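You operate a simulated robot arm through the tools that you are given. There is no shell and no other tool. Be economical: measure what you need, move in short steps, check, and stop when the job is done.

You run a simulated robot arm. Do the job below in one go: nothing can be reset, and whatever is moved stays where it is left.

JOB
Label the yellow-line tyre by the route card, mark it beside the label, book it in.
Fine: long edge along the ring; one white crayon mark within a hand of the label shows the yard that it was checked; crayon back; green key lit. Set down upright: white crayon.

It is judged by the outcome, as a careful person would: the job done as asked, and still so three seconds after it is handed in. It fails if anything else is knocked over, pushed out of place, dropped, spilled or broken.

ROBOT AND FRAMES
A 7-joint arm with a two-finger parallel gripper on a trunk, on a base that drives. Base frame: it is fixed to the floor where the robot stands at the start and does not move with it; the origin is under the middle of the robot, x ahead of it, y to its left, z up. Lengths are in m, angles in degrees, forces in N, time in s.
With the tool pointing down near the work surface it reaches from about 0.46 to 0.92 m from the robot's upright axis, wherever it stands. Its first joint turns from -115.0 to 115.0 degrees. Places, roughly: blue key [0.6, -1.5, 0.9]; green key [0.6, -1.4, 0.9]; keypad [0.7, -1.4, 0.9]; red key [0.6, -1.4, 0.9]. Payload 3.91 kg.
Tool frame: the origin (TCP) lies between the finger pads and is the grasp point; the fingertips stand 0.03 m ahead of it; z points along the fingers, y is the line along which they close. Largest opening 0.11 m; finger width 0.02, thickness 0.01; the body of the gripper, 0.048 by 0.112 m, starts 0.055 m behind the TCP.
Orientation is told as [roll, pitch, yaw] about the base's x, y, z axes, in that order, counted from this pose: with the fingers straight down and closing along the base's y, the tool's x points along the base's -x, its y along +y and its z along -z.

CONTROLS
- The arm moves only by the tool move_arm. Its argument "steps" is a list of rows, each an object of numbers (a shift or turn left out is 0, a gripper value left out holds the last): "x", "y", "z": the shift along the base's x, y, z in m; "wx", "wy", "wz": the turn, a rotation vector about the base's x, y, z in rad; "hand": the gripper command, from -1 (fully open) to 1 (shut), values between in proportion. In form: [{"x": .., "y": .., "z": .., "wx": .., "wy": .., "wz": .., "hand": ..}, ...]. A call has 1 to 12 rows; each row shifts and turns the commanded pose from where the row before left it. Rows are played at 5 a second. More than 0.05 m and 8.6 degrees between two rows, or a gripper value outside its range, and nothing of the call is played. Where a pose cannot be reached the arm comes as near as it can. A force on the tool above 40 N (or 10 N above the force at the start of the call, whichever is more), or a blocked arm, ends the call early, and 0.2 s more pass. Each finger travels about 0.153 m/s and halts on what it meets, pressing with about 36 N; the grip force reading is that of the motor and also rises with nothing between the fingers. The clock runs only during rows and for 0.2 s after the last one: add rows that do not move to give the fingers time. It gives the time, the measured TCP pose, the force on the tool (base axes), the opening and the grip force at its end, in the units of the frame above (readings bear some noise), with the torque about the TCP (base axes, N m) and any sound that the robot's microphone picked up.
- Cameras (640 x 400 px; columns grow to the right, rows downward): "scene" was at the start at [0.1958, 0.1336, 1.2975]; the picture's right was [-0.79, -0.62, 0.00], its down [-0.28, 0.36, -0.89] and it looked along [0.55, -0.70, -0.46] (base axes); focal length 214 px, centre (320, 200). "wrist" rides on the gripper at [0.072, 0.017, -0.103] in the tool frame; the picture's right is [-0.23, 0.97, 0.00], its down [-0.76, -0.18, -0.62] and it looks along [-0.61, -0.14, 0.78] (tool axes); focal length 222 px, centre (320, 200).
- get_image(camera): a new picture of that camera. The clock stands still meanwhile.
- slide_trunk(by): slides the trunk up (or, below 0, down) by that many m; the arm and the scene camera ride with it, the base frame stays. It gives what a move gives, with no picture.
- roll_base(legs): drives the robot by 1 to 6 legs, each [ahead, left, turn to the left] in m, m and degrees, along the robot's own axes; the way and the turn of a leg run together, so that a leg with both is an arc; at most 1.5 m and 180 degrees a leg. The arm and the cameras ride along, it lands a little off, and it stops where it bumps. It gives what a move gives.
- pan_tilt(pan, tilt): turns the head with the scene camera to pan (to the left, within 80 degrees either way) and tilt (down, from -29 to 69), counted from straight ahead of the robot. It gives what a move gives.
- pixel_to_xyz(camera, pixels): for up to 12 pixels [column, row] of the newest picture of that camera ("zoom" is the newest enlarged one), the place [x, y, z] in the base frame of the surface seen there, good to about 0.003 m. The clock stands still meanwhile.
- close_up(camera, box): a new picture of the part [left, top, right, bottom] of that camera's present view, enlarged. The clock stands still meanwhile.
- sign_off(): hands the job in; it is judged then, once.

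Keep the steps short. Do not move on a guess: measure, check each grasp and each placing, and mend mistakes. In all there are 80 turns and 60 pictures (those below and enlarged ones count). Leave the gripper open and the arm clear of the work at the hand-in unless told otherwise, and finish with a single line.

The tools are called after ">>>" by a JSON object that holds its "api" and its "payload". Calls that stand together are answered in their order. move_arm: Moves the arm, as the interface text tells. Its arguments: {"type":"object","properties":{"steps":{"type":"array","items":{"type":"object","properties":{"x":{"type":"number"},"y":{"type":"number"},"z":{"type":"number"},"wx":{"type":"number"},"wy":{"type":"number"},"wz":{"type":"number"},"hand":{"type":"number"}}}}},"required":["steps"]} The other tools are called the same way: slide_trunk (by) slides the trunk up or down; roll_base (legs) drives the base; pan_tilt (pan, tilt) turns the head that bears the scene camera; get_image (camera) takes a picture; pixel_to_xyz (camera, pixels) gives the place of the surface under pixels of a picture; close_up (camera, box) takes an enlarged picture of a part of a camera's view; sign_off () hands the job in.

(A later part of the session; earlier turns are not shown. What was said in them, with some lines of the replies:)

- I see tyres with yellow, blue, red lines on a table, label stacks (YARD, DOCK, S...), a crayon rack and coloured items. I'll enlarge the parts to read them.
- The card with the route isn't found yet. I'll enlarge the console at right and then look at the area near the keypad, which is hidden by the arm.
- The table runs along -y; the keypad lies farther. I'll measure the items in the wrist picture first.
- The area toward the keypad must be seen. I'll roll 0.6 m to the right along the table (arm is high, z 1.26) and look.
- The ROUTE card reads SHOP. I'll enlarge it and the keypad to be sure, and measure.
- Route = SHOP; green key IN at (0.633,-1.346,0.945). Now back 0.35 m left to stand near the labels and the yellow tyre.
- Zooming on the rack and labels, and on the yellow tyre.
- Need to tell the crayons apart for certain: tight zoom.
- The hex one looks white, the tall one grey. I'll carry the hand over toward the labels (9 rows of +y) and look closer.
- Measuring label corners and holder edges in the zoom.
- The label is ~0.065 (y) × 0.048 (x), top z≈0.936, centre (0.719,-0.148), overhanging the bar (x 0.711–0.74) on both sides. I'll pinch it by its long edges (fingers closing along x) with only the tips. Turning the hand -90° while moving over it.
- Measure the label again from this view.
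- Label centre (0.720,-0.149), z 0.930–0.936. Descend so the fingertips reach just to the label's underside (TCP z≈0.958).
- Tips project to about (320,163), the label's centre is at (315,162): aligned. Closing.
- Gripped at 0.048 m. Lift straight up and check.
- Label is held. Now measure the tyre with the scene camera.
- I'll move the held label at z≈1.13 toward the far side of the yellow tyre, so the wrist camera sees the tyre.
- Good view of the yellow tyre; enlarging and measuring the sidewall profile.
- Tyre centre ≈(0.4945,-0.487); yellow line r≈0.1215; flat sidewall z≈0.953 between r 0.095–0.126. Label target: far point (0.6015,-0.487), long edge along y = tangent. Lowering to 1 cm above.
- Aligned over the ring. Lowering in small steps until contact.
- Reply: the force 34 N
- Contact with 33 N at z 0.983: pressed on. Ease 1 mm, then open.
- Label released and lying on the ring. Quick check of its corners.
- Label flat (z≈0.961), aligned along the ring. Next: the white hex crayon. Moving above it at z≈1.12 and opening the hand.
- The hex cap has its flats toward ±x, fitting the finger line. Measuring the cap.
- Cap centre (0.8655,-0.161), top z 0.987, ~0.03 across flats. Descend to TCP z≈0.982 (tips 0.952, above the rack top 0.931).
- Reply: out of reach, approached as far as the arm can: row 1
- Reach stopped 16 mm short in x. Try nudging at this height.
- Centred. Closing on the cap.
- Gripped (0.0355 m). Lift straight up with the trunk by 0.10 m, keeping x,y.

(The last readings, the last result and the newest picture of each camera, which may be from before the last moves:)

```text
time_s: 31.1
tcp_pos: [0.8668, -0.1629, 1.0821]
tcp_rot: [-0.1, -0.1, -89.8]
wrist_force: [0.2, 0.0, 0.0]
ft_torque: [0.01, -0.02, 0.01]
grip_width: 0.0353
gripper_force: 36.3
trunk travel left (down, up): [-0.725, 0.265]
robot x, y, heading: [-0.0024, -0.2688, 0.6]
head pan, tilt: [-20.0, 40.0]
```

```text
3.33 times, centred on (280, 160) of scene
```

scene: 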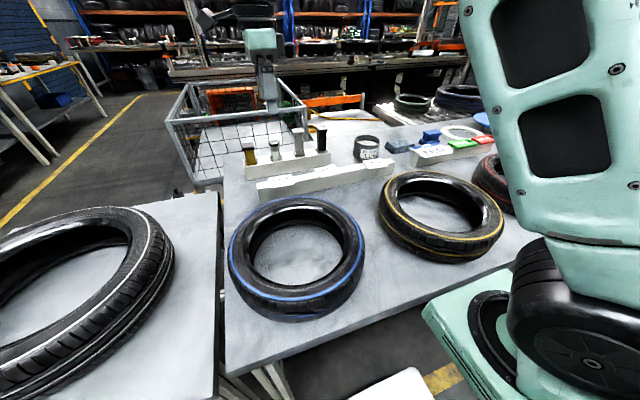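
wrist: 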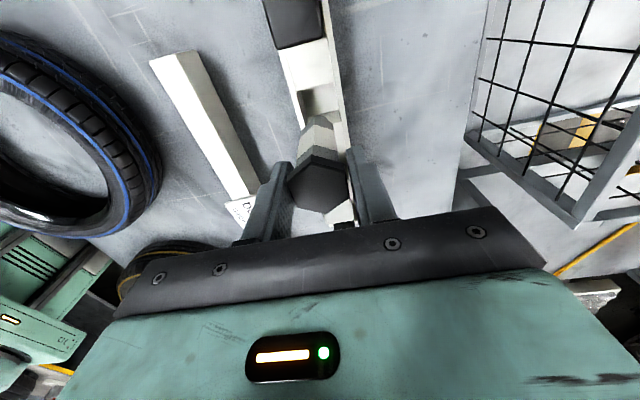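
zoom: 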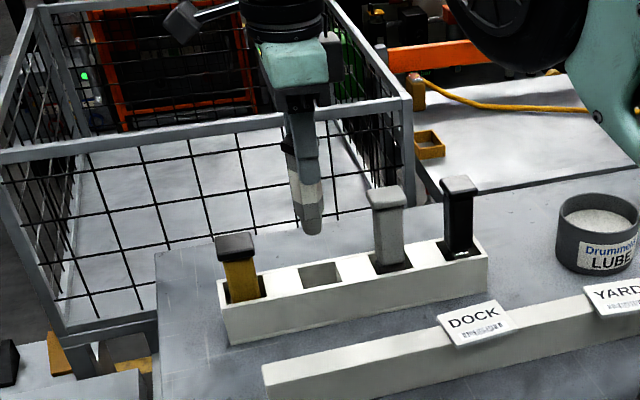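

Crayon lifted. Enlarge it to find its tip position.

>>> {"api": "close_up", "payload": {"camera": "scene", "box": [255, 125, 305, 160]}}

>>> {"api": "pixel_to_xyz", "payload": {"camera": "zoom", "pixels": [[305, 230], [330, 170], [350, 210], [335, 150], [340, 180], [290, 100], [320, 200], [300, 60]]}}

```text
11.43 times, centred on (280, 142) of scene
```

zoom: 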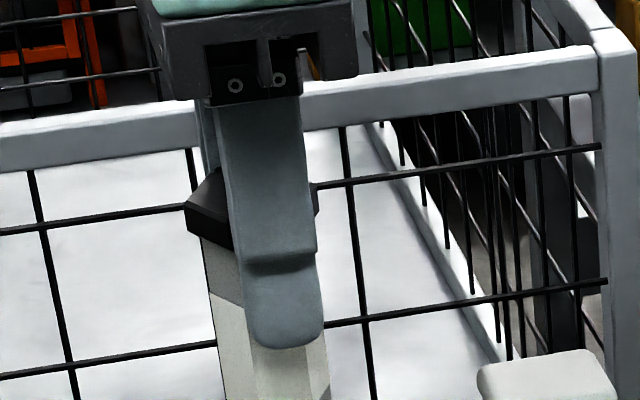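

```text
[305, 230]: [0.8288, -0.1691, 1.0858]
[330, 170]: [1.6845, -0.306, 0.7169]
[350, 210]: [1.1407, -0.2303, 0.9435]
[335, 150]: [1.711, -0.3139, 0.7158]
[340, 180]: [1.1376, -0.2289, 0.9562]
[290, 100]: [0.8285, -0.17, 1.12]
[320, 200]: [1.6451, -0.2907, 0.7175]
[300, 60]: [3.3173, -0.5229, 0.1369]
```

Enlarge the tip.

>>> {"api": "close_up", "payload": {"camera": "scene", "box": [253, 145, 303, 180]}}

>>> {"api": "pixel_to_xyz", "payload": {"camera": "zoom", "pixels": [[320, 265], [315, 250], [310, 230], [320, 200], [310, 150], [315, 180], [325, 272]]}}

```text
11.43 times, centred on (278, 162) of scene
```

zoom: 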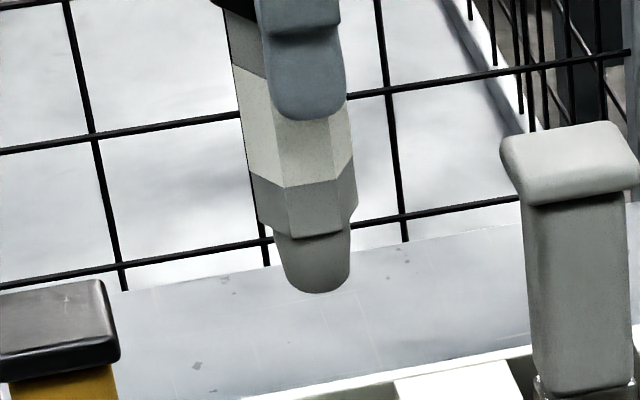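

```text
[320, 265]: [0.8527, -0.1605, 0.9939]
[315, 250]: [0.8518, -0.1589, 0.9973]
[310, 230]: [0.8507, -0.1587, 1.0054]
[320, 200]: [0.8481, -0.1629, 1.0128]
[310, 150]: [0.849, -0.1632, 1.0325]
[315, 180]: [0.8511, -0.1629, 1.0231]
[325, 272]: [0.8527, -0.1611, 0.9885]
```

Need to be sure that this one (and not the tall one) is white: tighter zoom on both tip and tall crayon.

>>> {"api": "close_up", "payload": {"camera": "scene", "box": [268, 148, 308, 180]}}

>>> {"api": "close_up", "payload": {"camera": "wrist", "box": [250, 60, 390, 230]}}

```text
12.50 times, centred on (288, 164) of scene
```

zoom: 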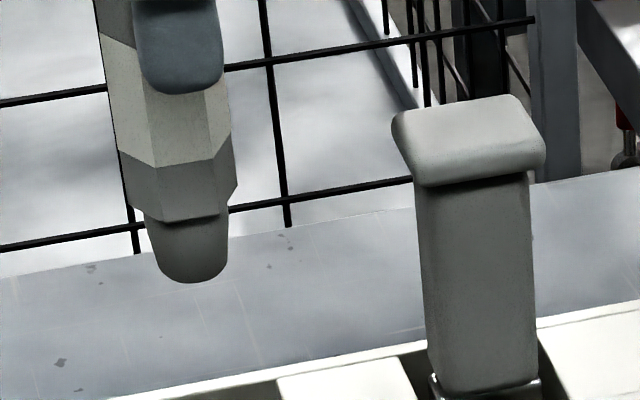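

```text
2.35 times, centred on (320, 145) of wrist
```

zoom: 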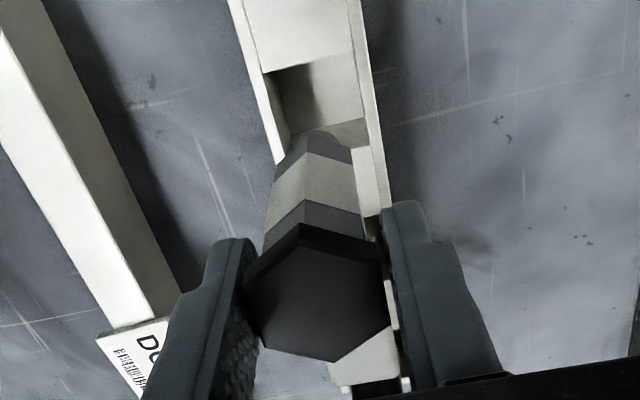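

The tip looks greyish, so I must settle identities. Zoom on the other sticks for comparison.

>>> {"api": "close_up", "payload": {"camera": "scene", "box": [284, 146, 332, 186]}}

>>> {"api": "close_up", "payload": {"camera": "scene", "box": [240, 160, 290, 195]}}

```text
10.00 times, centred on (308, 166) of scene
```

zoom: 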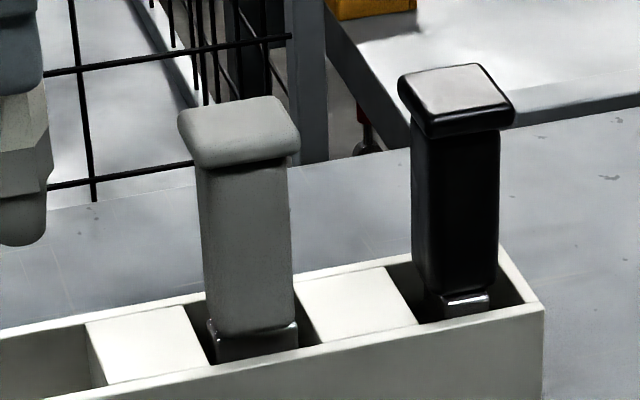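

```text
11.43 times, centred on (265, 178) of scene
```

zoom: 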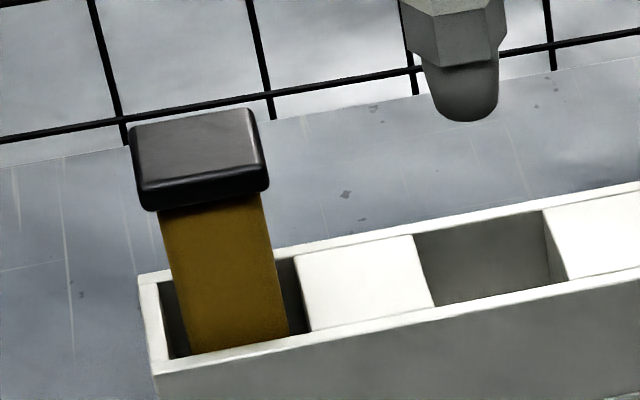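

Comparison: the tall stick is grey all over (even its cap top is far darker than the white rack) with a marker collar, black is a marker; the hex one with tapered tip and dark crayon cap is the palest: I take it as the white crayon. Now carry it to above the mark spot (0.579,-0.416) on the sidewall, going -x first to clear the tall stick.

>>> {"api": "move_arm", "payload": {"steps": [{"x": -0.04, "z": 0.015}, {"x": -0.03}, {"x": -0.0272, "y": -0.0317}, {"x": -0.0272, "y": -0.0317}, {"x": -0.0272, "y": -0.0317}, {"x": -0.0272, "y": -0.0317}, {"x": -0.0272, "y": -0.0317}, {"x": -0.0272, "y": -0.0317}, {"x": -0.0272, "y": -0.0317}, {"x": -0.0272, "y": -0.0317}, {}]}}

>>> {"api": "get_image", "payload": {"camera": "wrist"}}

>>> {"api": "close_up", "payload": {"camera": "scene", "box": [345, 120, 505, 260]}}

```text
time_s: 33.5
tcp_pos: [0.5773, -0.4171, 1.0995]
tcp_rot: [-0.1, 0.0, -89.9]
wrist_force: [-0.4, 0.1, -0.5]
ft_torque: [-0.01, -0.01, -0.01]
grip_width: 0.0355
gripper_force: 35.7
trunk travel left (down, up): [-0.725, 0.265]
robot x, y, heading: [-0.0056, -0.2645, 0.7]
head pan, tilt: [-20.0, 40.0]
```

```text
13 pictures are left
```

wrist: 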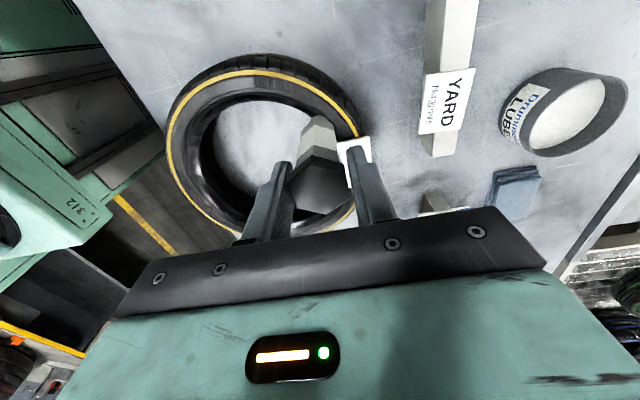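

```text
2.86 times, centred on (425, 190) of scene
```

zoom: 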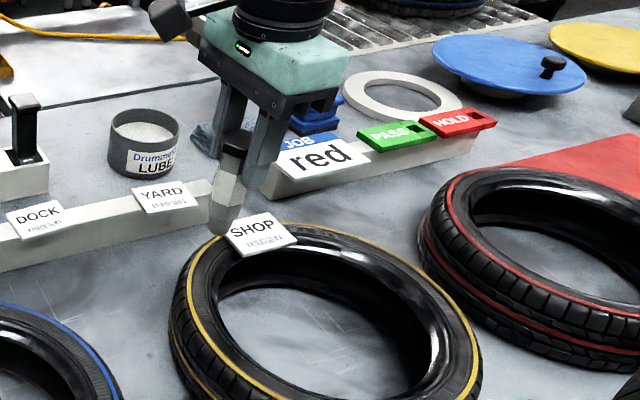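

Tip is over the sidewall beside the label. Lower to just above the rubber (13 pictures left, sparing them).

>>> {"api": "move_arm", "payload": {"steps": [{"z": -0.03}, {"z": -0.016}, {"z": -0.002}, {}]}}

```text
time_s: 34.5
tcp_pos: [0.5791, -0.4169, 1.0523]
tcp_rot: [0.2, -0.1, -90.0]
wrist_force: [-0.8, -3.4, 27.1]
ft_torque: [-0.25, 0.07, 0.02]
grip_width: 0.0355
gripper_force: 36.0
trunk travel left (down, up): [-0.725, 0.265]
robot x, y, heading: [-0.0041, -0.2678, 0.6]
head pan, tilt: [-20.0, 40.0]
```

Contact at 27 N. Ease slightly, draw one 2 cm stroke along the ring away from the label, then lift.

>>> {"api": "move_arm", "payload": {"steps": [{"z": 0.0008}, {"x": -0.0033, "y": 0.0037}, {"x": -0.0034, "y": 0.0036}, {"x": -0.0035, "y": 0.0035}, {"x": -0.0036, "y": 0.0034}, {"x": -0.0036, "y": 0.0034}, {"z": 0.01}, {"z": 0.04}, {}]}}

>>> {"api": "close_up", "payload": {"camera": "scene", "box": [365, 150, 465, 230]}}

```text
time_s: 36.5
tcp_pos: [0.5612, -0.3966, 1.0994]
tcp_rot: [-0.1, 0.0, -89.9]
wrist_force: [0.5, 0.1, -0.9]
ft_torque: [0.0, 0.01, 0.04]
grip_width: 0.036
gripper_force: 35.9
trunk travel left (down, up): [-0.725, 0.265]
robot x, y, heading: [-0.0005, -0.27, 0.9]
head pan, tilt: [-20.0, 40.0]
```

```text
5.00 times, centred on (415, 190) of scene
```

zoom: 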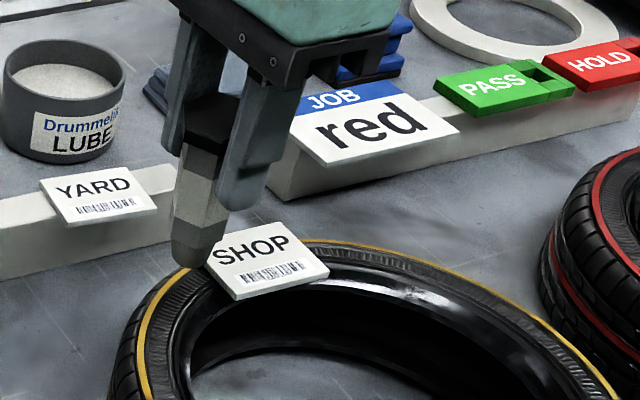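

The crayon hides the mark. Carry it back toward the rack (front of it, x≈0.797), then look.

>>> {"api": "move_arm", "payload": {"steps": [{"x": 0.0294, "y": 0.0292}, {"x": 0.0294, "y": 0.0292}, {"x": 0.0294, "y": 0.0292}, {"x": 0.0294, "y": 0.0292}, {"x": 0.0294, "y": 0.0292}, {"x": 0.0294, "y": 0.0292}, {"x": 0.0294, "y": 0.0292}, {"x": 0.0294, "y": 0.0292}, {}]}}

>>> {"api": "close_up", "payload": {"camera": "scene", "box": [365, 170, 465, 250]}}

```text
time_s: 38.5
tcp_pos: [0.796, -0.1647, 1.1005]
tcp_rot: [0.1, 0.1, -89.9]
wrist_force: [-0.5, 0.5, 0.1]
ft_torque: [-0.01, 0.02, 0.02]
grip_width: 0.0358
gripper_force: 36.3
trunk travel left (down, up): [-0.725, 0.265]
robot x, y, heading: [-0.0089, -0.2669, 1.0]
head pan, tilt: [-20.0, 40.0]
```

```text
5.00 times, centred on (415, 210) of scene
```

zoom: 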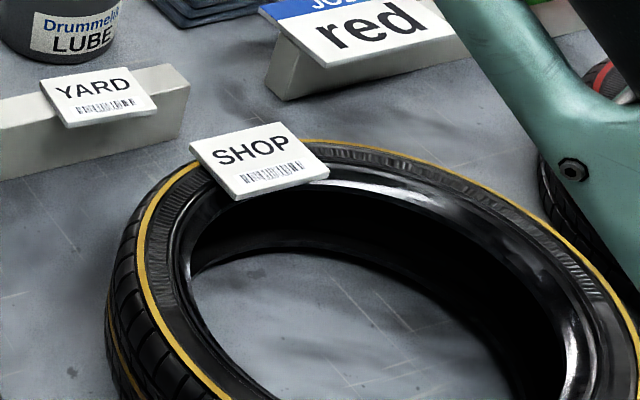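

No mark is plainly visible. Check which pixels correspond to the stroked spot (0.57,-0.41).

>>> {"api": "pixel_to_xyz", "payload": {"camera": "zoom", "pixels": [[190, 185], [175, 200], [165, 215], [180, 180], [195, 205], [160, 235], [150, 250], [205, 190]]}}

>>> {"api": "close_up", "payload": {"camera": "scene", "box": [380, 190, 430, 225]}}

```text
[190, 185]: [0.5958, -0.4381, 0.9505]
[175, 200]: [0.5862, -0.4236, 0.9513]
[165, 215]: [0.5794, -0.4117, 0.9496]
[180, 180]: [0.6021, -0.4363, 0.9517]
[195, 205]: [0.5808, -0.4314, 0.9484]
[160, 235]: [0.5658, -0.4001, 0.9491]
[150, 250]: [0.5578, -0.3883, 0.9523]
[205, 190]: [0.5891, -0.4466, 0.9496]
```

```text
11.43 times, centred on (405, 208) of scene
```

zoom: 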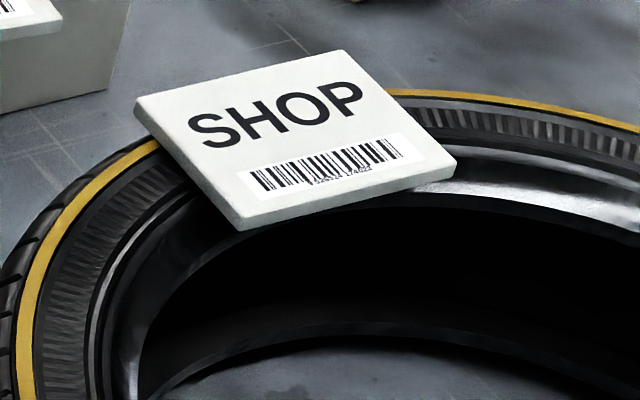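

No mark was left: easing off lost contact during the stroke. Go back to the same spot and stroke again with pressure held.

>>> {"api": "move_arm", "payload": {"steps": [{"x": -0.0271, "y": -0.0315}, {"x": -0.0271, "y": -0.0315}, {"x": -0.0271, "y": -0.0315}, {"x": -0.0271, "y": -0.0315}, {"x": -0.0271, "y": -0.0315}, {"x": -0.0271, "y": -0.0315}, {"x": -0.0271, "y": -0.0315}, {"x": -0.0271, "y": -0.0315}, {"z": -0.03}, {"z": -0.015}, {"z": -0.0025}, {}]}}

```text
time_s: 41.1
tcp_pos: [0.5799, -0.4176, 1.0531]
tcp_rot: [-0.1, 0.0, -89.9]
wrist_force: [-0.1, 0.0, -0.8]
ft_torque: [0.0, 0.04, 0.01]
grip_width: 0.0358
gripper_force: 35.7
trunk travel left (down, up): [-0.725, 0.265]
robot x, y, heading: [-0.0007, -0.2669, 0.6]
head pan, tilt: [-20.0, 40.0]
```

Not yet touching (z 1.053). Step down in sub-millimetres.

>>> {"api": "move_arm", "payload": {"steps": [{"z": -0.001}, {"z": -0.0005}, {}]}}

```text
time_s: 41.9
tcp_pos: [0.5794, -0.4172, 1.0518]
tcp_rot: [-0.1, 0.0, -89.8]
wrist_force: [0.4, -0.4, 0.8]
ft_torque: [0.02, 0.01, 0.03]
grip_width: 0.0356
gripper_force: 35.7
trunk travel left (down, up): [-0.725, 0.265]
robot x, y, heading: [-0.0033, -0.2661, 0.5]
head pan, tilt: [-20.0, 40.0]
```

>>> {"api": "move_arm", "payload": {"steps": [{"z": -0.0008}, {"z": -0.0007}, {}]}}

```text
time_s: 42.7
tcp_pos: [0.5802, -0.418, 1.0491]
tcp_rot: [0.0, 0.1, -89.9]
wrist_force: [0.5, -0.8, -0.7]
ft_torque: [0.08, -0.04, 0.01]
grip_width: 0.0355
gripper_force: 35.5
trunk travel left (down, up): [-0.725, 0.265]
robot x, y, heading: [-0.0086, -0.263, 0.8]
head pan, tilt: [-20.0, 40.0]
```

>>> {"api": "move_arm", "payload": {"steps": [{"z": -0.0008}, {"z": -0.0007}, {}]}}

```text
time_s: 43.5
tcp_pos: [0.5806, -0.4172, 1.0489]
tcp_rot: [0.2, 0.1, -89.9]
wrist_force: [1.3, 2.8, 27.3]
ft_torque: [0.08, -0.34, 0.0]
grip_width: 0.0358
gripper_force: 36.2
trunk travel left (down, up): [-0.725, 0.265]
robot x, y, heading: [-0.0021, -0.2695, 0.6]
head pan, tilt: [-20.0, 40.0]
```

Contact, 27 N. Stroke 2.5 cm along the ring without easing, and read the force before lifting.

>>> {"api": "move_arm", "payload": {"steps": [{"x": -0.0033, "y": 0.0037}, {"x": -0.0034, "y": 0.0036}, {"x": -0.0035, "y": 0.0035}, {"x": -0.0036, "y": 0.0034}, {"x": -0.0036, "y": 0.0034}]}}

```text
time_s: 44.7
tcp_pos: [0.561, -0.4004, 1.048]
tcp_rot: [-0.1, 0.0, -89.9]
wrist_force: [4.9, -4.0, 12.0]
ft_torque: [-0.47, -0.69, 0.05]
grip_width: 0.0364
gripper_force: 36.2
trunk travel left (down, up): [-0.725, 0.265]
robot x, y, heading: [-0.0002, -0.2667, 0.7]
head pan, tilt: [-20.0, 40.0]
```

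Contact held through the stroke (12 N at the end, with drag). Lift and move toward the rack, then look.

>>> {"api": "move_arm", "payload": {"steps": [{"z": 0.02}, {"z": 0.034}, {"x": 0.0294, "y": 0.0294}, {"x": 0.0294, "y": 0.0294}, {"x": 0.0294, "y": 0.0294}, {"x": 0.0294, "y": 0.0294}, {"x": 0.0294, "y": 0.0294}, {"x": 0.0294, "y": 0.0294}, {"x": 0.0294, "y": 0.0294}, {"x": 0.0294, "y": 0.0294}, {}]}}

>>> {"api": "close_up", "payload": {"camera": "scene", "box": [365, 180, 445, 240]}}

```text
time_s: 47.1
tcp_pos: [0.7963, -0.1628, 1.1026]
tcp_rot: [0.0, 0.0, -89.8]
wrist_force: [0.1, 0.5, -0.5]
ft_torque: [-0.04, -0.01, 0.0]
grip_width: 0.0361
gripper_force: 35.7
trunk travel left (down, up): [-0.725, 0.265]
robot x, y, heading: [-0.0045, -0.2682, 0.8]
head pan, tilt: [-20.0, 40.0]
```

```text
6.67 times, centred on (405, 210) of scene
```

zoom: 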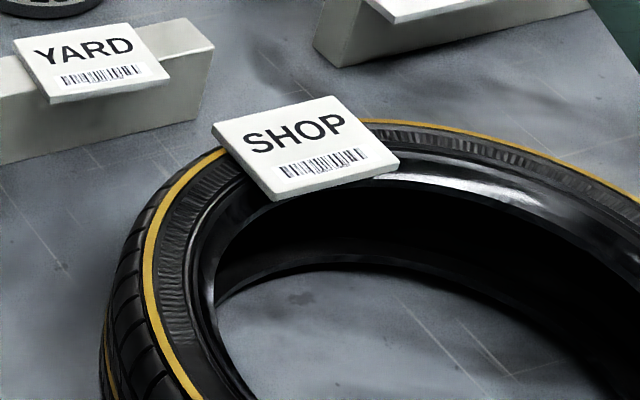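

No visible mark yet. Before concluding, look closely from above with the wrist camera, at safe height.

>>> {"api": "move_arm", "payload": {"steps": [{"x": -0.024, "y": -0.041}, {"x": -0.024, "y": -0.041}, {"x": -0.024, "y": -0.041}, {"x": -0.024, "y": -0.041}, {"x": -0.024, "y": -0.041}, {"x": -0.024, "y": -0.041}, {"x": -0.024, "y": -0.041}, {"x": -0.024, "y": -0.041}, {"x": -0.012, "y": -0.028}, {}]}}

>>> {"api": "close_up", "payload": {"camera": "wrist", "box": [200, 0, 400, 200]}}

```text
time_s: 49.3
tcp_pos: [0.5978, -0.5207, 1.1018]
tcp_rot: [0.0, 0.0, -89.8]
wrist_force: [-1.3, 0.0, -0.6]
ft_torque: [0.01, 0.01, 0.02]
grip_width: 0.0359
gripper_force: 36.1
trunk travel left (down, up): [-0.725, 0.265]
robot x, y, heading: [-0.0035, -0.267, 0.7]
head pan, tilt: [-20.0, 40.0]
```

```text
2.00 times, centred on (300, 100) of wrist
```

zoom: 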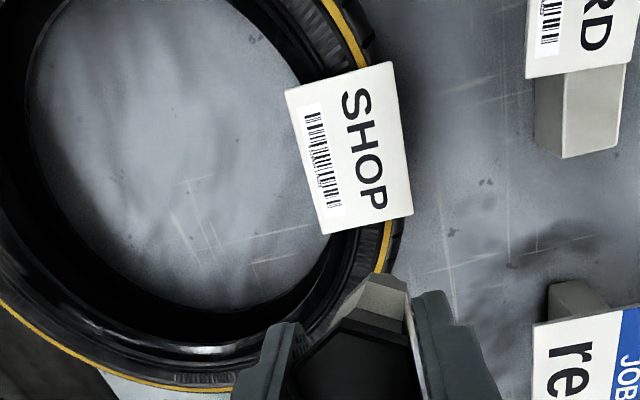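

The spot is just above the frame; shift 6 cm further in -y and look again.

>>> {"api": "move_arm", "payload": {"steps": [{"y": -0.035}, {"y": -0.035}, {}]}}

>>> {"api": "close_up", "payload": {"camera": "wrist", "box": [220, 0, 380, 110]}}

```text
time_s: 50.1
tcp_pos: [0.5961, -0.5929, 1.1007]
tcp_rot: [-0.1, 0.0, -89.9]
wrist_force: [-0.3, -0.1, -0.1]
ft_torque: [-0.03, -0.01, -0.02]
grip_width: 0.036
gripper_force: 36.1
trunk travel left (down, up): [-0.725, 0.265]
robot x, y, heading: [-0.0018, -0.2665, 0.6]
head pan, tilt: [-20.0, 40.0]
```

```text
3.64 times, centred on (300, 55) of wrist
```

zoom: 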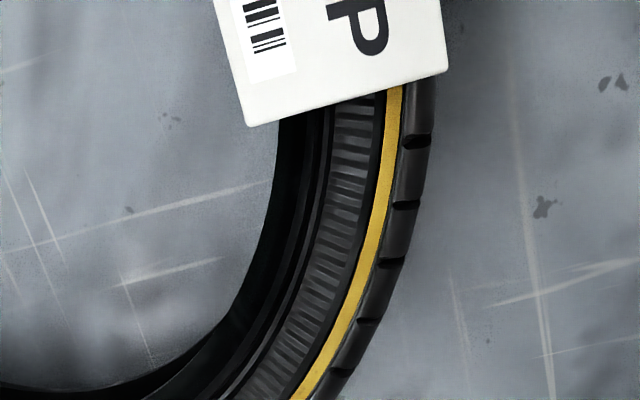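

Wrong way; move +y to bring the spot into the frame.

>>> {"api": "move_arm", "payload": {"steps": [{"y": 0.043}, {"y": 0.043}, {"y": 0.043}, {}]}}

>>> {"api": "close_up", "payload": {"camera": "wrist", "box": [230, 0, 390, 110]}}

```text
time_s: 51.1
tcp_pos: [0.5923, -0.4631, 1.1001]
tcp_rot: [0.0, 0.1, -90.0]
wrist_force: [0.0, 0.6, 0.7]
ft_torque: [0.01, -0.02, -0.03]
grip_width: 0.0359
gripper_force: 36.2
trunk travel left (down, up): [-0.725, 0.265]
robot x, y, heading: [0.0011, -0.2693, 0.7]
head pan, tilt: [-20.0, 40.0]
```

```text
3.64 times, centred on (310, 55) of wrist
```

zoom: 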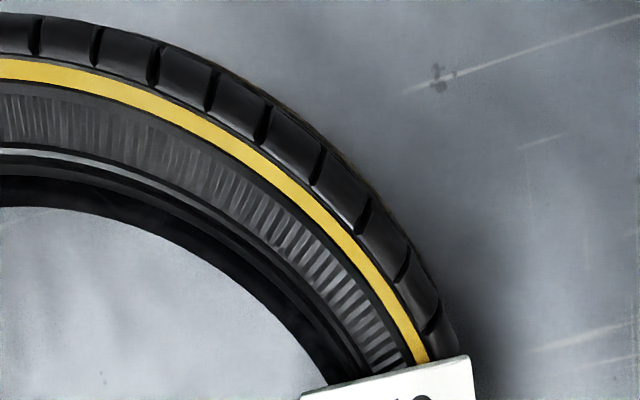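

Still no mark: the tip probably dragged/tilted rather than rubbed long enough. This is the only real crayon (tapered tip, sleeve; the square ones have pen collars). Retry a longer, slower stroke at the same place, starting at 33° on the ring, with light steady contact.

>>> {"api": "move_arm", "payload": {"steps": [{"x": -0.0055, "y": 0.036}, {"z": -0.03}, {"z": -0.0195}, {"z": -0.0007}, {}]}}

```text
time_s: 52.3
tcp_pos: [0.5876, -0.4278, 1.0509]
tcp_rot: [-0.1, 0.0, -90.0]
wrist_force: [0.1, -0.5, -0.8]
ft_torque: [0.03, -0.02, 0.0]
grip_width: 0.0356
gripper_force: 35.9
trunk travel left (down, up): [-0.725, 0.265]
robot x, y, heading: [-0.0021, -0.2647, 0.6]
head pan, tilt: [-20.0, 40.0]
```

>>> {"api": "move_arm", "payload": {"steps": [{"z": -0.0007}, {"z": -0.0007}, {}]}}

```text
time_s: 53.1
tcp_pos: [0.5887, -0.427, 1.0504]
tcp_rot: [0.1, 0.0, -89.9]
wrist_force: [1.0, 0.2, -0.4]
ft_torque: [-0.01, 0.0, -0.02]
grip_width: 0.0357
gripper_force: 36.0
trunk travel left (down, up): [-0.725, 0.265]
robot x, y, heading: [-0.0018, -0.2643, 0.6]
head pan, tilt: [-20.0, 40.0]
```

>>> {"api": "move_arm", "payload": {"steps": [{"z": -0.0007}, {"z": -0.0007}, {}]}}

```text
time_s: 53.9
tcp_pos: [0.5887, -0.4257, 1.0489]
tcp_rot: [0.0, -0.1, -89.9]
wrist_force: [0.1, -0.3, 0.5]
ft_torque: [0.03, 0.05, 0.02]
grip_width: 0.0358
gripper_force: 36.4
trunk travel left (down, up): [-0.725, 0.265]
robot x, y, heading: [-0.0015, -0.2686, 0.6]
head pan, tilt: [-20.0, 40.0]
```

>>> {"api": "move_arm", "payload": {"steps": [{"z": -0.0008}, {"z": -0.0007}, {}]}}

```text
time_s: 54.7
tcp_pos: [0.5888, -0.4255, 1.0472]
tcp_rot: [0.1, 0.0, -89.9]
wrist_force: [1.2, -1.1, 8.9]
ft_torque: [-0.12, -0.04, -0.02]
grip_width: 0.0359
gripper_force: 35.8
trunk travel left (down, up): [-0.725, 0.265]
robot x, y, heading: [-0.0055, -0.2684, 0.7]
head pan, tilt: [-20.0, 40.0]
```

Light contact, 9 N. Now the long stroke along the arc, with a hair more pressure.

>>> {"api": "move_arm", "payload": {"steps": [{"z": -0.0003}, {"x": -0.00253, "y": 0.00372}, {"x": -0.00268, "y": 0.00362}, {"x": -0.00282, "y": 0.00351}, {"x": -0.00296, "y": 0.00339}, {"x": -0.0031, "y": 0.00326}, {"x": -0.00323, "y": 0.00314}, {"x": -0.00335, "y": 0.003}, {"x": -0.00347, "y": 0.00286}, {"x": -0.00358, "y": 0.00272}]}}

```text
time_s: 56.9
tcp_pos: [0.5591, -0.3967, 1.0461]
tcp_rot: [-0.2, 0.0, -89.9]
wrist_force: [0.1, 0.4, 0.2]
ft_torque: [0.02, 0.0, -0.01]
grip_width: 0.036
gripper_force: 35.6
trunk travel left (down, up): [-0.725, 0.265]
robot x, y, heading: [-0.0022, -0.27, 0.7]
head pan, tilt: [-20.0, 40.0]
```

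Contact was lost by the end. Lift and check the spot from the same vantage as before.

>>> {"api": "move_arm", "payload": {"steps": [{"z": 0.03}, {"z": 0.024}, {"x": 0.016, "y": -0.033}, {"x": 0.016, "y": -0.033}, {}]}}

>>> {"api": "close_up", "payload": {"camera": "wrist", "box": [230, 0, 390, 110]}}

```text
time_s: 58.1
tcp_pos: [0.5946, -0.4654, 1.1014]
tcp_rot: [0.0, 0.0, -89.9]
wrist_force: [0.0, 0.5, 0.5]
ft_torque: [-0.01, 0.04, 0.0]
grip_width: 0.0357
gripper_force: 35.4
trunk travel left (down, up): [-0.725, 0.265]
robot x, y, heading: [-0.0059, -0.2672, 0.9]
head pan, tilt: [-20.0, 40.0]
```

```text
3.64 times, centred on (310, 55) of wrist
```

zoom: 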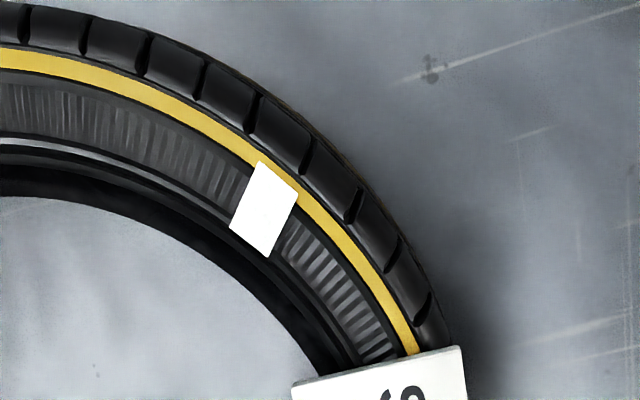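

A clean single white mark beside the label. Now bring the crayon back: to the front of the rack first.

>>> {"api": "move_arm", "payload": {"steps": [{"x": 0.02525, "y": 0.0375}, {"x": 0.02525, "y": 0.0375}, {"x": 0.02525, "y": 0.0375}, {"x": 0.02525, "y": 0.0375}, {"x": 0.02525, "y": 0.0375}, {"x": 0.02525, "y": 0.0375}, {"x": 0.02525, "y": 0.0375}, {"x": 0.02525, "y": 0.0375}, {"x": 0.035}, {"x": 0.035, "z": -0.012}, {}]}}

```text
time_s: 60.5
tcp_pos: [0.864, -0.1645, 1.088]
tcp_rot: [0.0, 0.0, -90.0]
wrist_force: [0.2, -0.9, -0.2]
ft_torque: [0.01, -0.02, -0.03]
grip_width: 0.0356
gripper_force: 35.6
trunk travel left (down, up): [-0.725, 0.265]
robot x, y, heading: [-0.0042, -0.2644, 0.5]
head pan, tilt: [-20.0, 40.0]
```

Nudge 1–2 mm to the original spot and check the alignment with the well.

>>> {"api": "move_arm", "payload": {"steps": [{"x": 0.0015, "y": 0.0015}, {"z": -0.02}, {"z": -0.01}, {}]}}

>>> {"api": "close_up", "payload": {"camera": "scene", "box": [240, 130, 320, 190]}}

>>> {"api": "pixel_to_xyz", "payload": {"camera": "zoom", "pixels": [[310, 240], [315, 225], [310, 210], [320, 245], [300, 190], [330, 190], [300, 270], [350, 260]]}}

```text
time_s: 61.5
tcp_pos: [0.865, -0.1611, 1.0582]
tcp_rot: [0.1, 0.1, -89.9]
wrist_force: [-0.1, -0.4, 0.0]
ft_torque: [-0.03, -0.01, 0.01]
grip_width: 0.0359
gripper_force: 36.0
trunk travel left (down, up): [-0.725, 0.265]
robot x, y, heading: [-0.0038, -0.2694, 0.7]
head pan, tilt: [-20.0, 40.0]
```

```text
6.67 times, centred on (280, 160) of scene
```

zoom: 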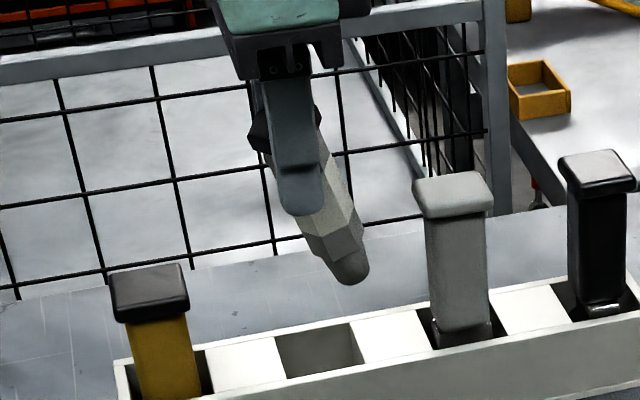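

```text
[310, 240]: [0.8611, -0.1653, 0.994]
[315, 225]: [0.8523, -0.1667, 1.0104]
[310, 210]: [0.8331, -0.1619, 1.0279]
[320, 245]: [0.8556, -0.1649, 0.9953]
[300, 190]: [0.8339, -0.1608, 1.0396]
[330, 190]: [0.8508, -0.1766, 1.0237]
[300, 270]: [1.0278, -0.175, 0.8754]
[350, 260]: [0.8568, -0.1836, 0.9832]
```

The crayon swivelled ~15.6° about x in the grip (tip toward -y). I'll tilt the hand by +0.272 rad about x to set it upright, and re-check.

>>> {"api": "move_arm", "payload": {"steps": [{"wx": 0.136}, {"wx": 0.136}, {}]}}

>>> {"api": "close_up", "payload": {"camera": "scene", "box": [240, 130, 320, 190]}}

>>> {"api": "pixel_to_xyz", "payload": {"camera": "zoom", "pixels": [[300, 270], [305, 255], [290, 255], [320, 255], [285, 240], [315, 240], [330, 240], [285, 210], [325, 215], [310, 280], [275, 345], [355, 330]]}}

```text
time_s: 62.3
tcp_pos: [0.8641, -0.16, 1.0582]
tcp_rot: [0.0, 15.7, -89.8]
wrist_force: [0.5, -0.4, -0.3]
ft_torque: [0.01, -0.02, -0.01]
grip_width: 0.0357
gripper_force: 36.0
trunk travel left (down, up): [-0.725, 0.265]
robot x, y, heading: [-0.0041, -0.2653, 1.0]
head pan, tilt: [-20.0, 40.0]
```

```text
6.67 times, centred on (280, 160) of scene
```

zoom: 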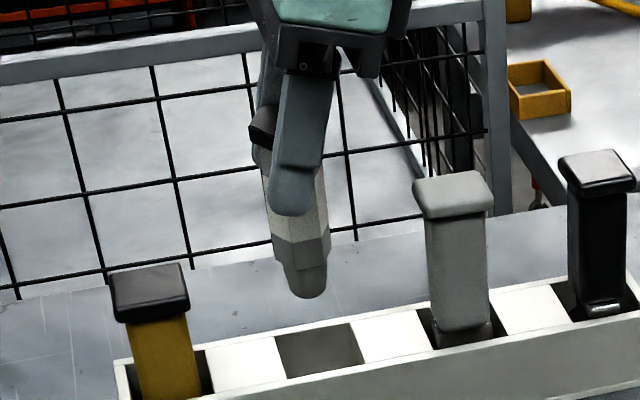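

```text
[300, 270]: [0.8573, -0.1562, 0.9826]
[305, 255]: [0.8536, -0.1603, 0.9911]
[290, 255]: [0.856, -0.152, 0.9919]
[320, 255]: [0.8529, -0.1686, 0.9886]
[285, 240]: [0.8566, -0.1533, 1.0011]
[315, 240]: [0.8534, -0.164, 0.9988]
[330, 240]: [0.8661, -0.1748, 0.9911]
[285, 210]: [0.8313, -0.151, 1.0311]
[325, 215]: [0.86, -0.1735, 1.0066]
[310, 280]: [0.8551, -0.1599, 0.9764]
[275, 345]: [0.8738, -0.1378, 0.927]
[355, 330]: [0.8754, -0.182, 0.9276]
```

Upright now, tip at y≈-0.160, and the well spans y -0.182…-0.138: aligned. Lower into the well in steps.

>>> {"api": "move_arm", "payload": {"steps": [{"z": -0.03}, {"z": -0.03}, {"z": -0.012}, {"z": -0.004}, {}]}}

```text
time_s: 63.5
tcp_pos: [0.8661, -0.1614, 0.9818]
tcp_rot: [-0.1, 15.5, -89.8]
wrist_force: [1.1, 0.7, -1.3]
ft_torque: [0.02, -0.01, 0.02]
grip_width: 0.0354
gripper_force: 36.5
trunk travel left (down, up): [-0.725, 0.265]
robot x, y, heading: [-0.0043, -0.2666, 0.9]
head pan, tilt: [-20.0, 40.0]
```

No contact yet; go on in millimetre steps.

>>> {"api": "move_arm", "payload": {"steps": [{"z": -0.0015}, {"z": -0.0015}, {"z": -0.001}, {}]}}

```text
time_s: 64.5
tcp_pos: [0.8666, -0.1617, 0.9786]
tcp_rot: [0.0, 15.6, -89.9]
wrist_force: [-0.8, 0.6, -0.5]
ft_torque: [0.02, 0.02, 0.01]
grip_width: 0.0357
gripper_force: 35.7
trunk travel left (down, up): [-0.725, 0.265]
robot x, y, heading: [-0.0025, -0.2644, 0.8]
head pan, tilt: [-20.0, 40.0]
```

>>> {"api": "move_arm", "payload": {"steps": [{"z": -0.0015}, {"z": -0.0015}, {"z": -0.0015}, {}]}}

```text
time_s: 65.5
tcp_pos: [0.8672, -0.1634, 0.978]
tcp_rot: [0.3, 15.7, -89.9]
wrist_force: [0.0, -2.9, 28.3]
ft_torque: [-0.26, -0.01, 0.02]
grip_width: 0.0356
gripper_force: 35.5
trunk travel left (down, up): [-0.725, 0.265]
robot x, y, heading: [-0.0011, -0.2665, 0.5]
head pan, tilt: [-20.0, 40.0]
```

Seated (28 N at the known floor height). Ease, open slowly, then rise.

>>> {"api": "move_arm", "payload": {"steps": [{"z": 0.001}, {"hand": 0.5}, {"hand": 0.2}, {"hand": -0.2}, {"hand": -0.6}, {"hand": -0.8}, {"z": 0.02}, {"z": 0.04}, {"z": 0.04}, {"x": -0.03, "wx": -0.136}, {"x": -0.04, "wx": -0.136}, {"x": -0.04}]}}

>>> {"api": "close_up", "payload": {"camera": "scene", "box": [220, 120, 380, 220]}}

```text
time_s: 68.1
tcp_pos: [0.7555, -0.159, 1.0753]
tcp_rot: [0.0, -0.1, -89.9]
wrist_force: [0.1, 0.3, -0.5]
ft_torque: [0.01, 0.02, -0.03]
grip_width: 0.0989
gripper_force: 0.0
trunk travel left (down, up): [-0.725, 0.265]
robot x, y, heading: [-0.0055, -0.2647, 0.5]
head pan, tilt: [-20.0, 40.0]
```

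```text
4.00 times, centred on (300, 170) of scene
```

zoom: 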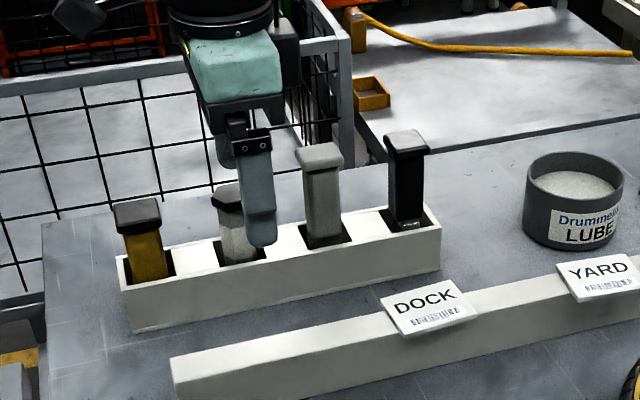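

Crayon back upright; others undisturbed. Close the fingers, raise, and roll 0.8 m right toward the keypad.

>>> {"api": "move_arm", "payload": {"steps": [{"z": 0.045, "x": -0.02, "hand": 1}, {"z": 0.04, "x": -0.02}, {"x": -0.04}, {"x": -0.04}]}}

>>> {"api": "roll_base", "payload": {"legs": [[0, -0.8, 0]]}}

```text
time_s: 69.1
tcp_pos: [0.6368, -0.1595, 1.1582]
tcp_rot: [0.0, 0.0, -89.9]
wrist_force: [0.5, 0.8, -0.6]
ft_torque: [-0.01, 0.01, 0.01]
grip_width: 0.0
gripper_force: 36.2
trunk travel left (down, up): [-0.725, 0.265]
robot x, y, heading: [-0.0018, -0.2683, 0.8]
head pan, tilt: [-20.0, 40.0]
```

```text
time_s: 73.3
tcp_pos: [0.6455, -0.9431, 1.1573]
tcp_rot: [0.0, 0.0, -90.3]
wrist_force: [-0.4, 0.5, -0.3]
ft_torque: [-0.05, 0.0, 0.0]
grip_width: 0.0001
gripper_force: 35.7
trunk travel left (down, up): [-0.725, 0.265]
robot x, y, heading: [0.0075, -1.0537, 0.4]
head pan, tilt: [-20.0, 40.0]
```

Move the closed hand above the green IN key (0.633,-1.346).

>>> {"api": "move_arm", "payload": {"steps": [{"x": -0.0013, "y": -0.0448}, {"x": -0.0013, "y": -0.0448}, {"x": -0.0013, "y": -0.0448}, {"x": -0.0013, "y": -0.0448}, {"x": -0.0013, "y": -0.0448}, {"x": -0.0013, "y": -0.0448}, {"x": -0.0013, "y": -0.0448}, {"x": -0.0013, "y": -0.0448}, {"x": -0.0013, "y": -0.0448}, {"z": -0.045}, {"z": -0.045}, {}]}}

>>> {"api": "get_image", "payload": {"camera": "wrist"}}

>>> {"api": "pixel_to_xyz", "payload": {"camera": "wrist", "pixels": [[320, 120], [320, 140], [310, 130], [330, 130], [320, 100], [340, 120], [300, 120], [320, 80], [350, 140]]}}

```text
time_s: 75.9
tcp_pos: [0.6339, -1.3486, 1.0694]
tcp_rot: [0.0, -0.1, -90.1]
wrist_force: [0.3, 0.1, 1.0]
ft_torque: [0.02, 0.0, 0.01]
grip_width: 0.0003
gripper_force: 36.4
trunk travel left (down, up): [-0.725, 0.265]
robot x, y, heading: [0.0031, -1.0469, 0.6]
head pan, tilt: [-20.0, 40.0]
```

```text
0 pictures are left
```

wrist: 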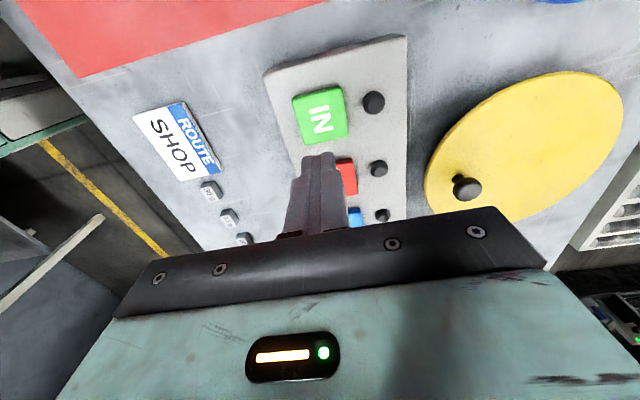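

```text
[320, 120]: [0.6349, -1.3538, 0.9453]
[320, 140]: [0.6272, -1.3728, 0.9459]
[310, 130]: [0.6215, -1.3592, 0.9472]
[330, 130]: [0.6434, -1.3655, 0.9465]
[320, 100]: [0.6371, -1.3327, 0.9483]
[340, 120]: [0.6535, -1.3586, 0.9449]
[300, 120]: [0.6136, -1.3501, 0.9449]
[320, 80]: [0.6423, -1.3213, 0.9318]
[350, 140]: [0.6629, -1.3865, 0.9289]
```

Key centre ≈(0.635,-1.350), top z 0.946; hand is right over it. Lower to just above, then press gently (no pictures left; I'll rely on force and sound).

>>> {"api": "move_arm", "payload": {"steps": [{"z": -0.045, "y": -0.002}, {"z": -0.035}, {"z": -0.008}, {}]}}

```text
time_s: 76.9
tcp_pos: [0.6326, -1.3486, 0.9828]
tcp_rot: [0.0, 0.0, -90.3]
wrist_force: [0.1, 0.2, -1.3]
ft_torque: [0.0, -0.02, -0.01]
grip_width: 0.0
gripper_force: 36.5
trunk travel left (down, up): [-0.725, 0.265]
robot x, y, heading: [0.0079, -1.0497, 0.7]
head pan, tilt: [-20.0, 40.0]
```

>>> {"api": "move_arm", "payload": {"steps": [{"z": -0.004}, {"z": -0.002}, {"z": -0.002}, {}]}}

```text
time_s: 77.9
tcp_pos: [0.6341, -1.3475, 0.9713]
tcp_rot: [-0.1, 0.1, -90.1]
wrist_force: [0.7, 1.2, 1.5]
ft_torque: [0.03, -0.06, -0.01]
grip_width: 0.0
gripper_force: 35.9
trunk travel left (down, up): [-0.725, 0.265]
robot x, y, heading: [0.0054, -1.0468, 0.5]
head pan, tilt: [-20.0, 40.0]
```

>>> {"api": "move_arm", "payload": {"steps": [{"z": -0.0015}, {"z": -0.0015}, {}]}}

```text
time_s: 78.7
tcp_pos: [0.6349, -1.3498, 0.9691]
tcp_rot: [0.0, 0.0, -90.2]
wrist_force: [-1.3, 1.5, 4.0]
ft_torque: [0.08, 0.03, 0.02]
grip_width: 0.0001
gripper_force: 35.7
trunk travel left (down, up): [-0.725, 0.265]
robot x, y, heading: [0.0033, -1.0494, 0.4]
head pan, tilt: [-20.0, 40.0]
heard: click
```

A click was heard at 4 N: the key has gone. Rise straight up, open the hand well clear, and listen for anything else.

>>> {"api": "move_arm", "payload": {"steps": [{"z": 0.01}, {"z": 0.04}, {"z": 0.05}, {"z": 0.05}, {"z": 0.04, "hand": -1}, {"y": 0.045}, {"y": 0.045}, {}, {}]}}

```text
time_s: 80.7
tcp_pos: [0.6352, -1.2578, 1.157]
tcp_rot: [0.0, 0.0, -90.2]
wrist_force: [0.4, 0.7, 0.2]
ft_torque: [-0.02, -0.02, -0.02]
grip_width: 0.11
gripper_force: 0.0
trunk travel left (down, up): [-0.725, 0.265]
robot x, y, heading: [0.0066, -1.05, 0.7]
head pan, tilt: [-20.0, 40.0]
```

The hand is open and clear of the work, the label and mark are on the tyre, the crayon is back, and the key clicked. Handing in.

>>> {"api": "sign_off", "payload": {}}

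```text
The job is handed in.
```

The yellow-line tyre has the SHOP label along its ring and one white crayon mark beside it, the crayon is back upright in its rack, and the green IN key was pressed with a click heard, but I had no pictures left to see whether its lamp lit.
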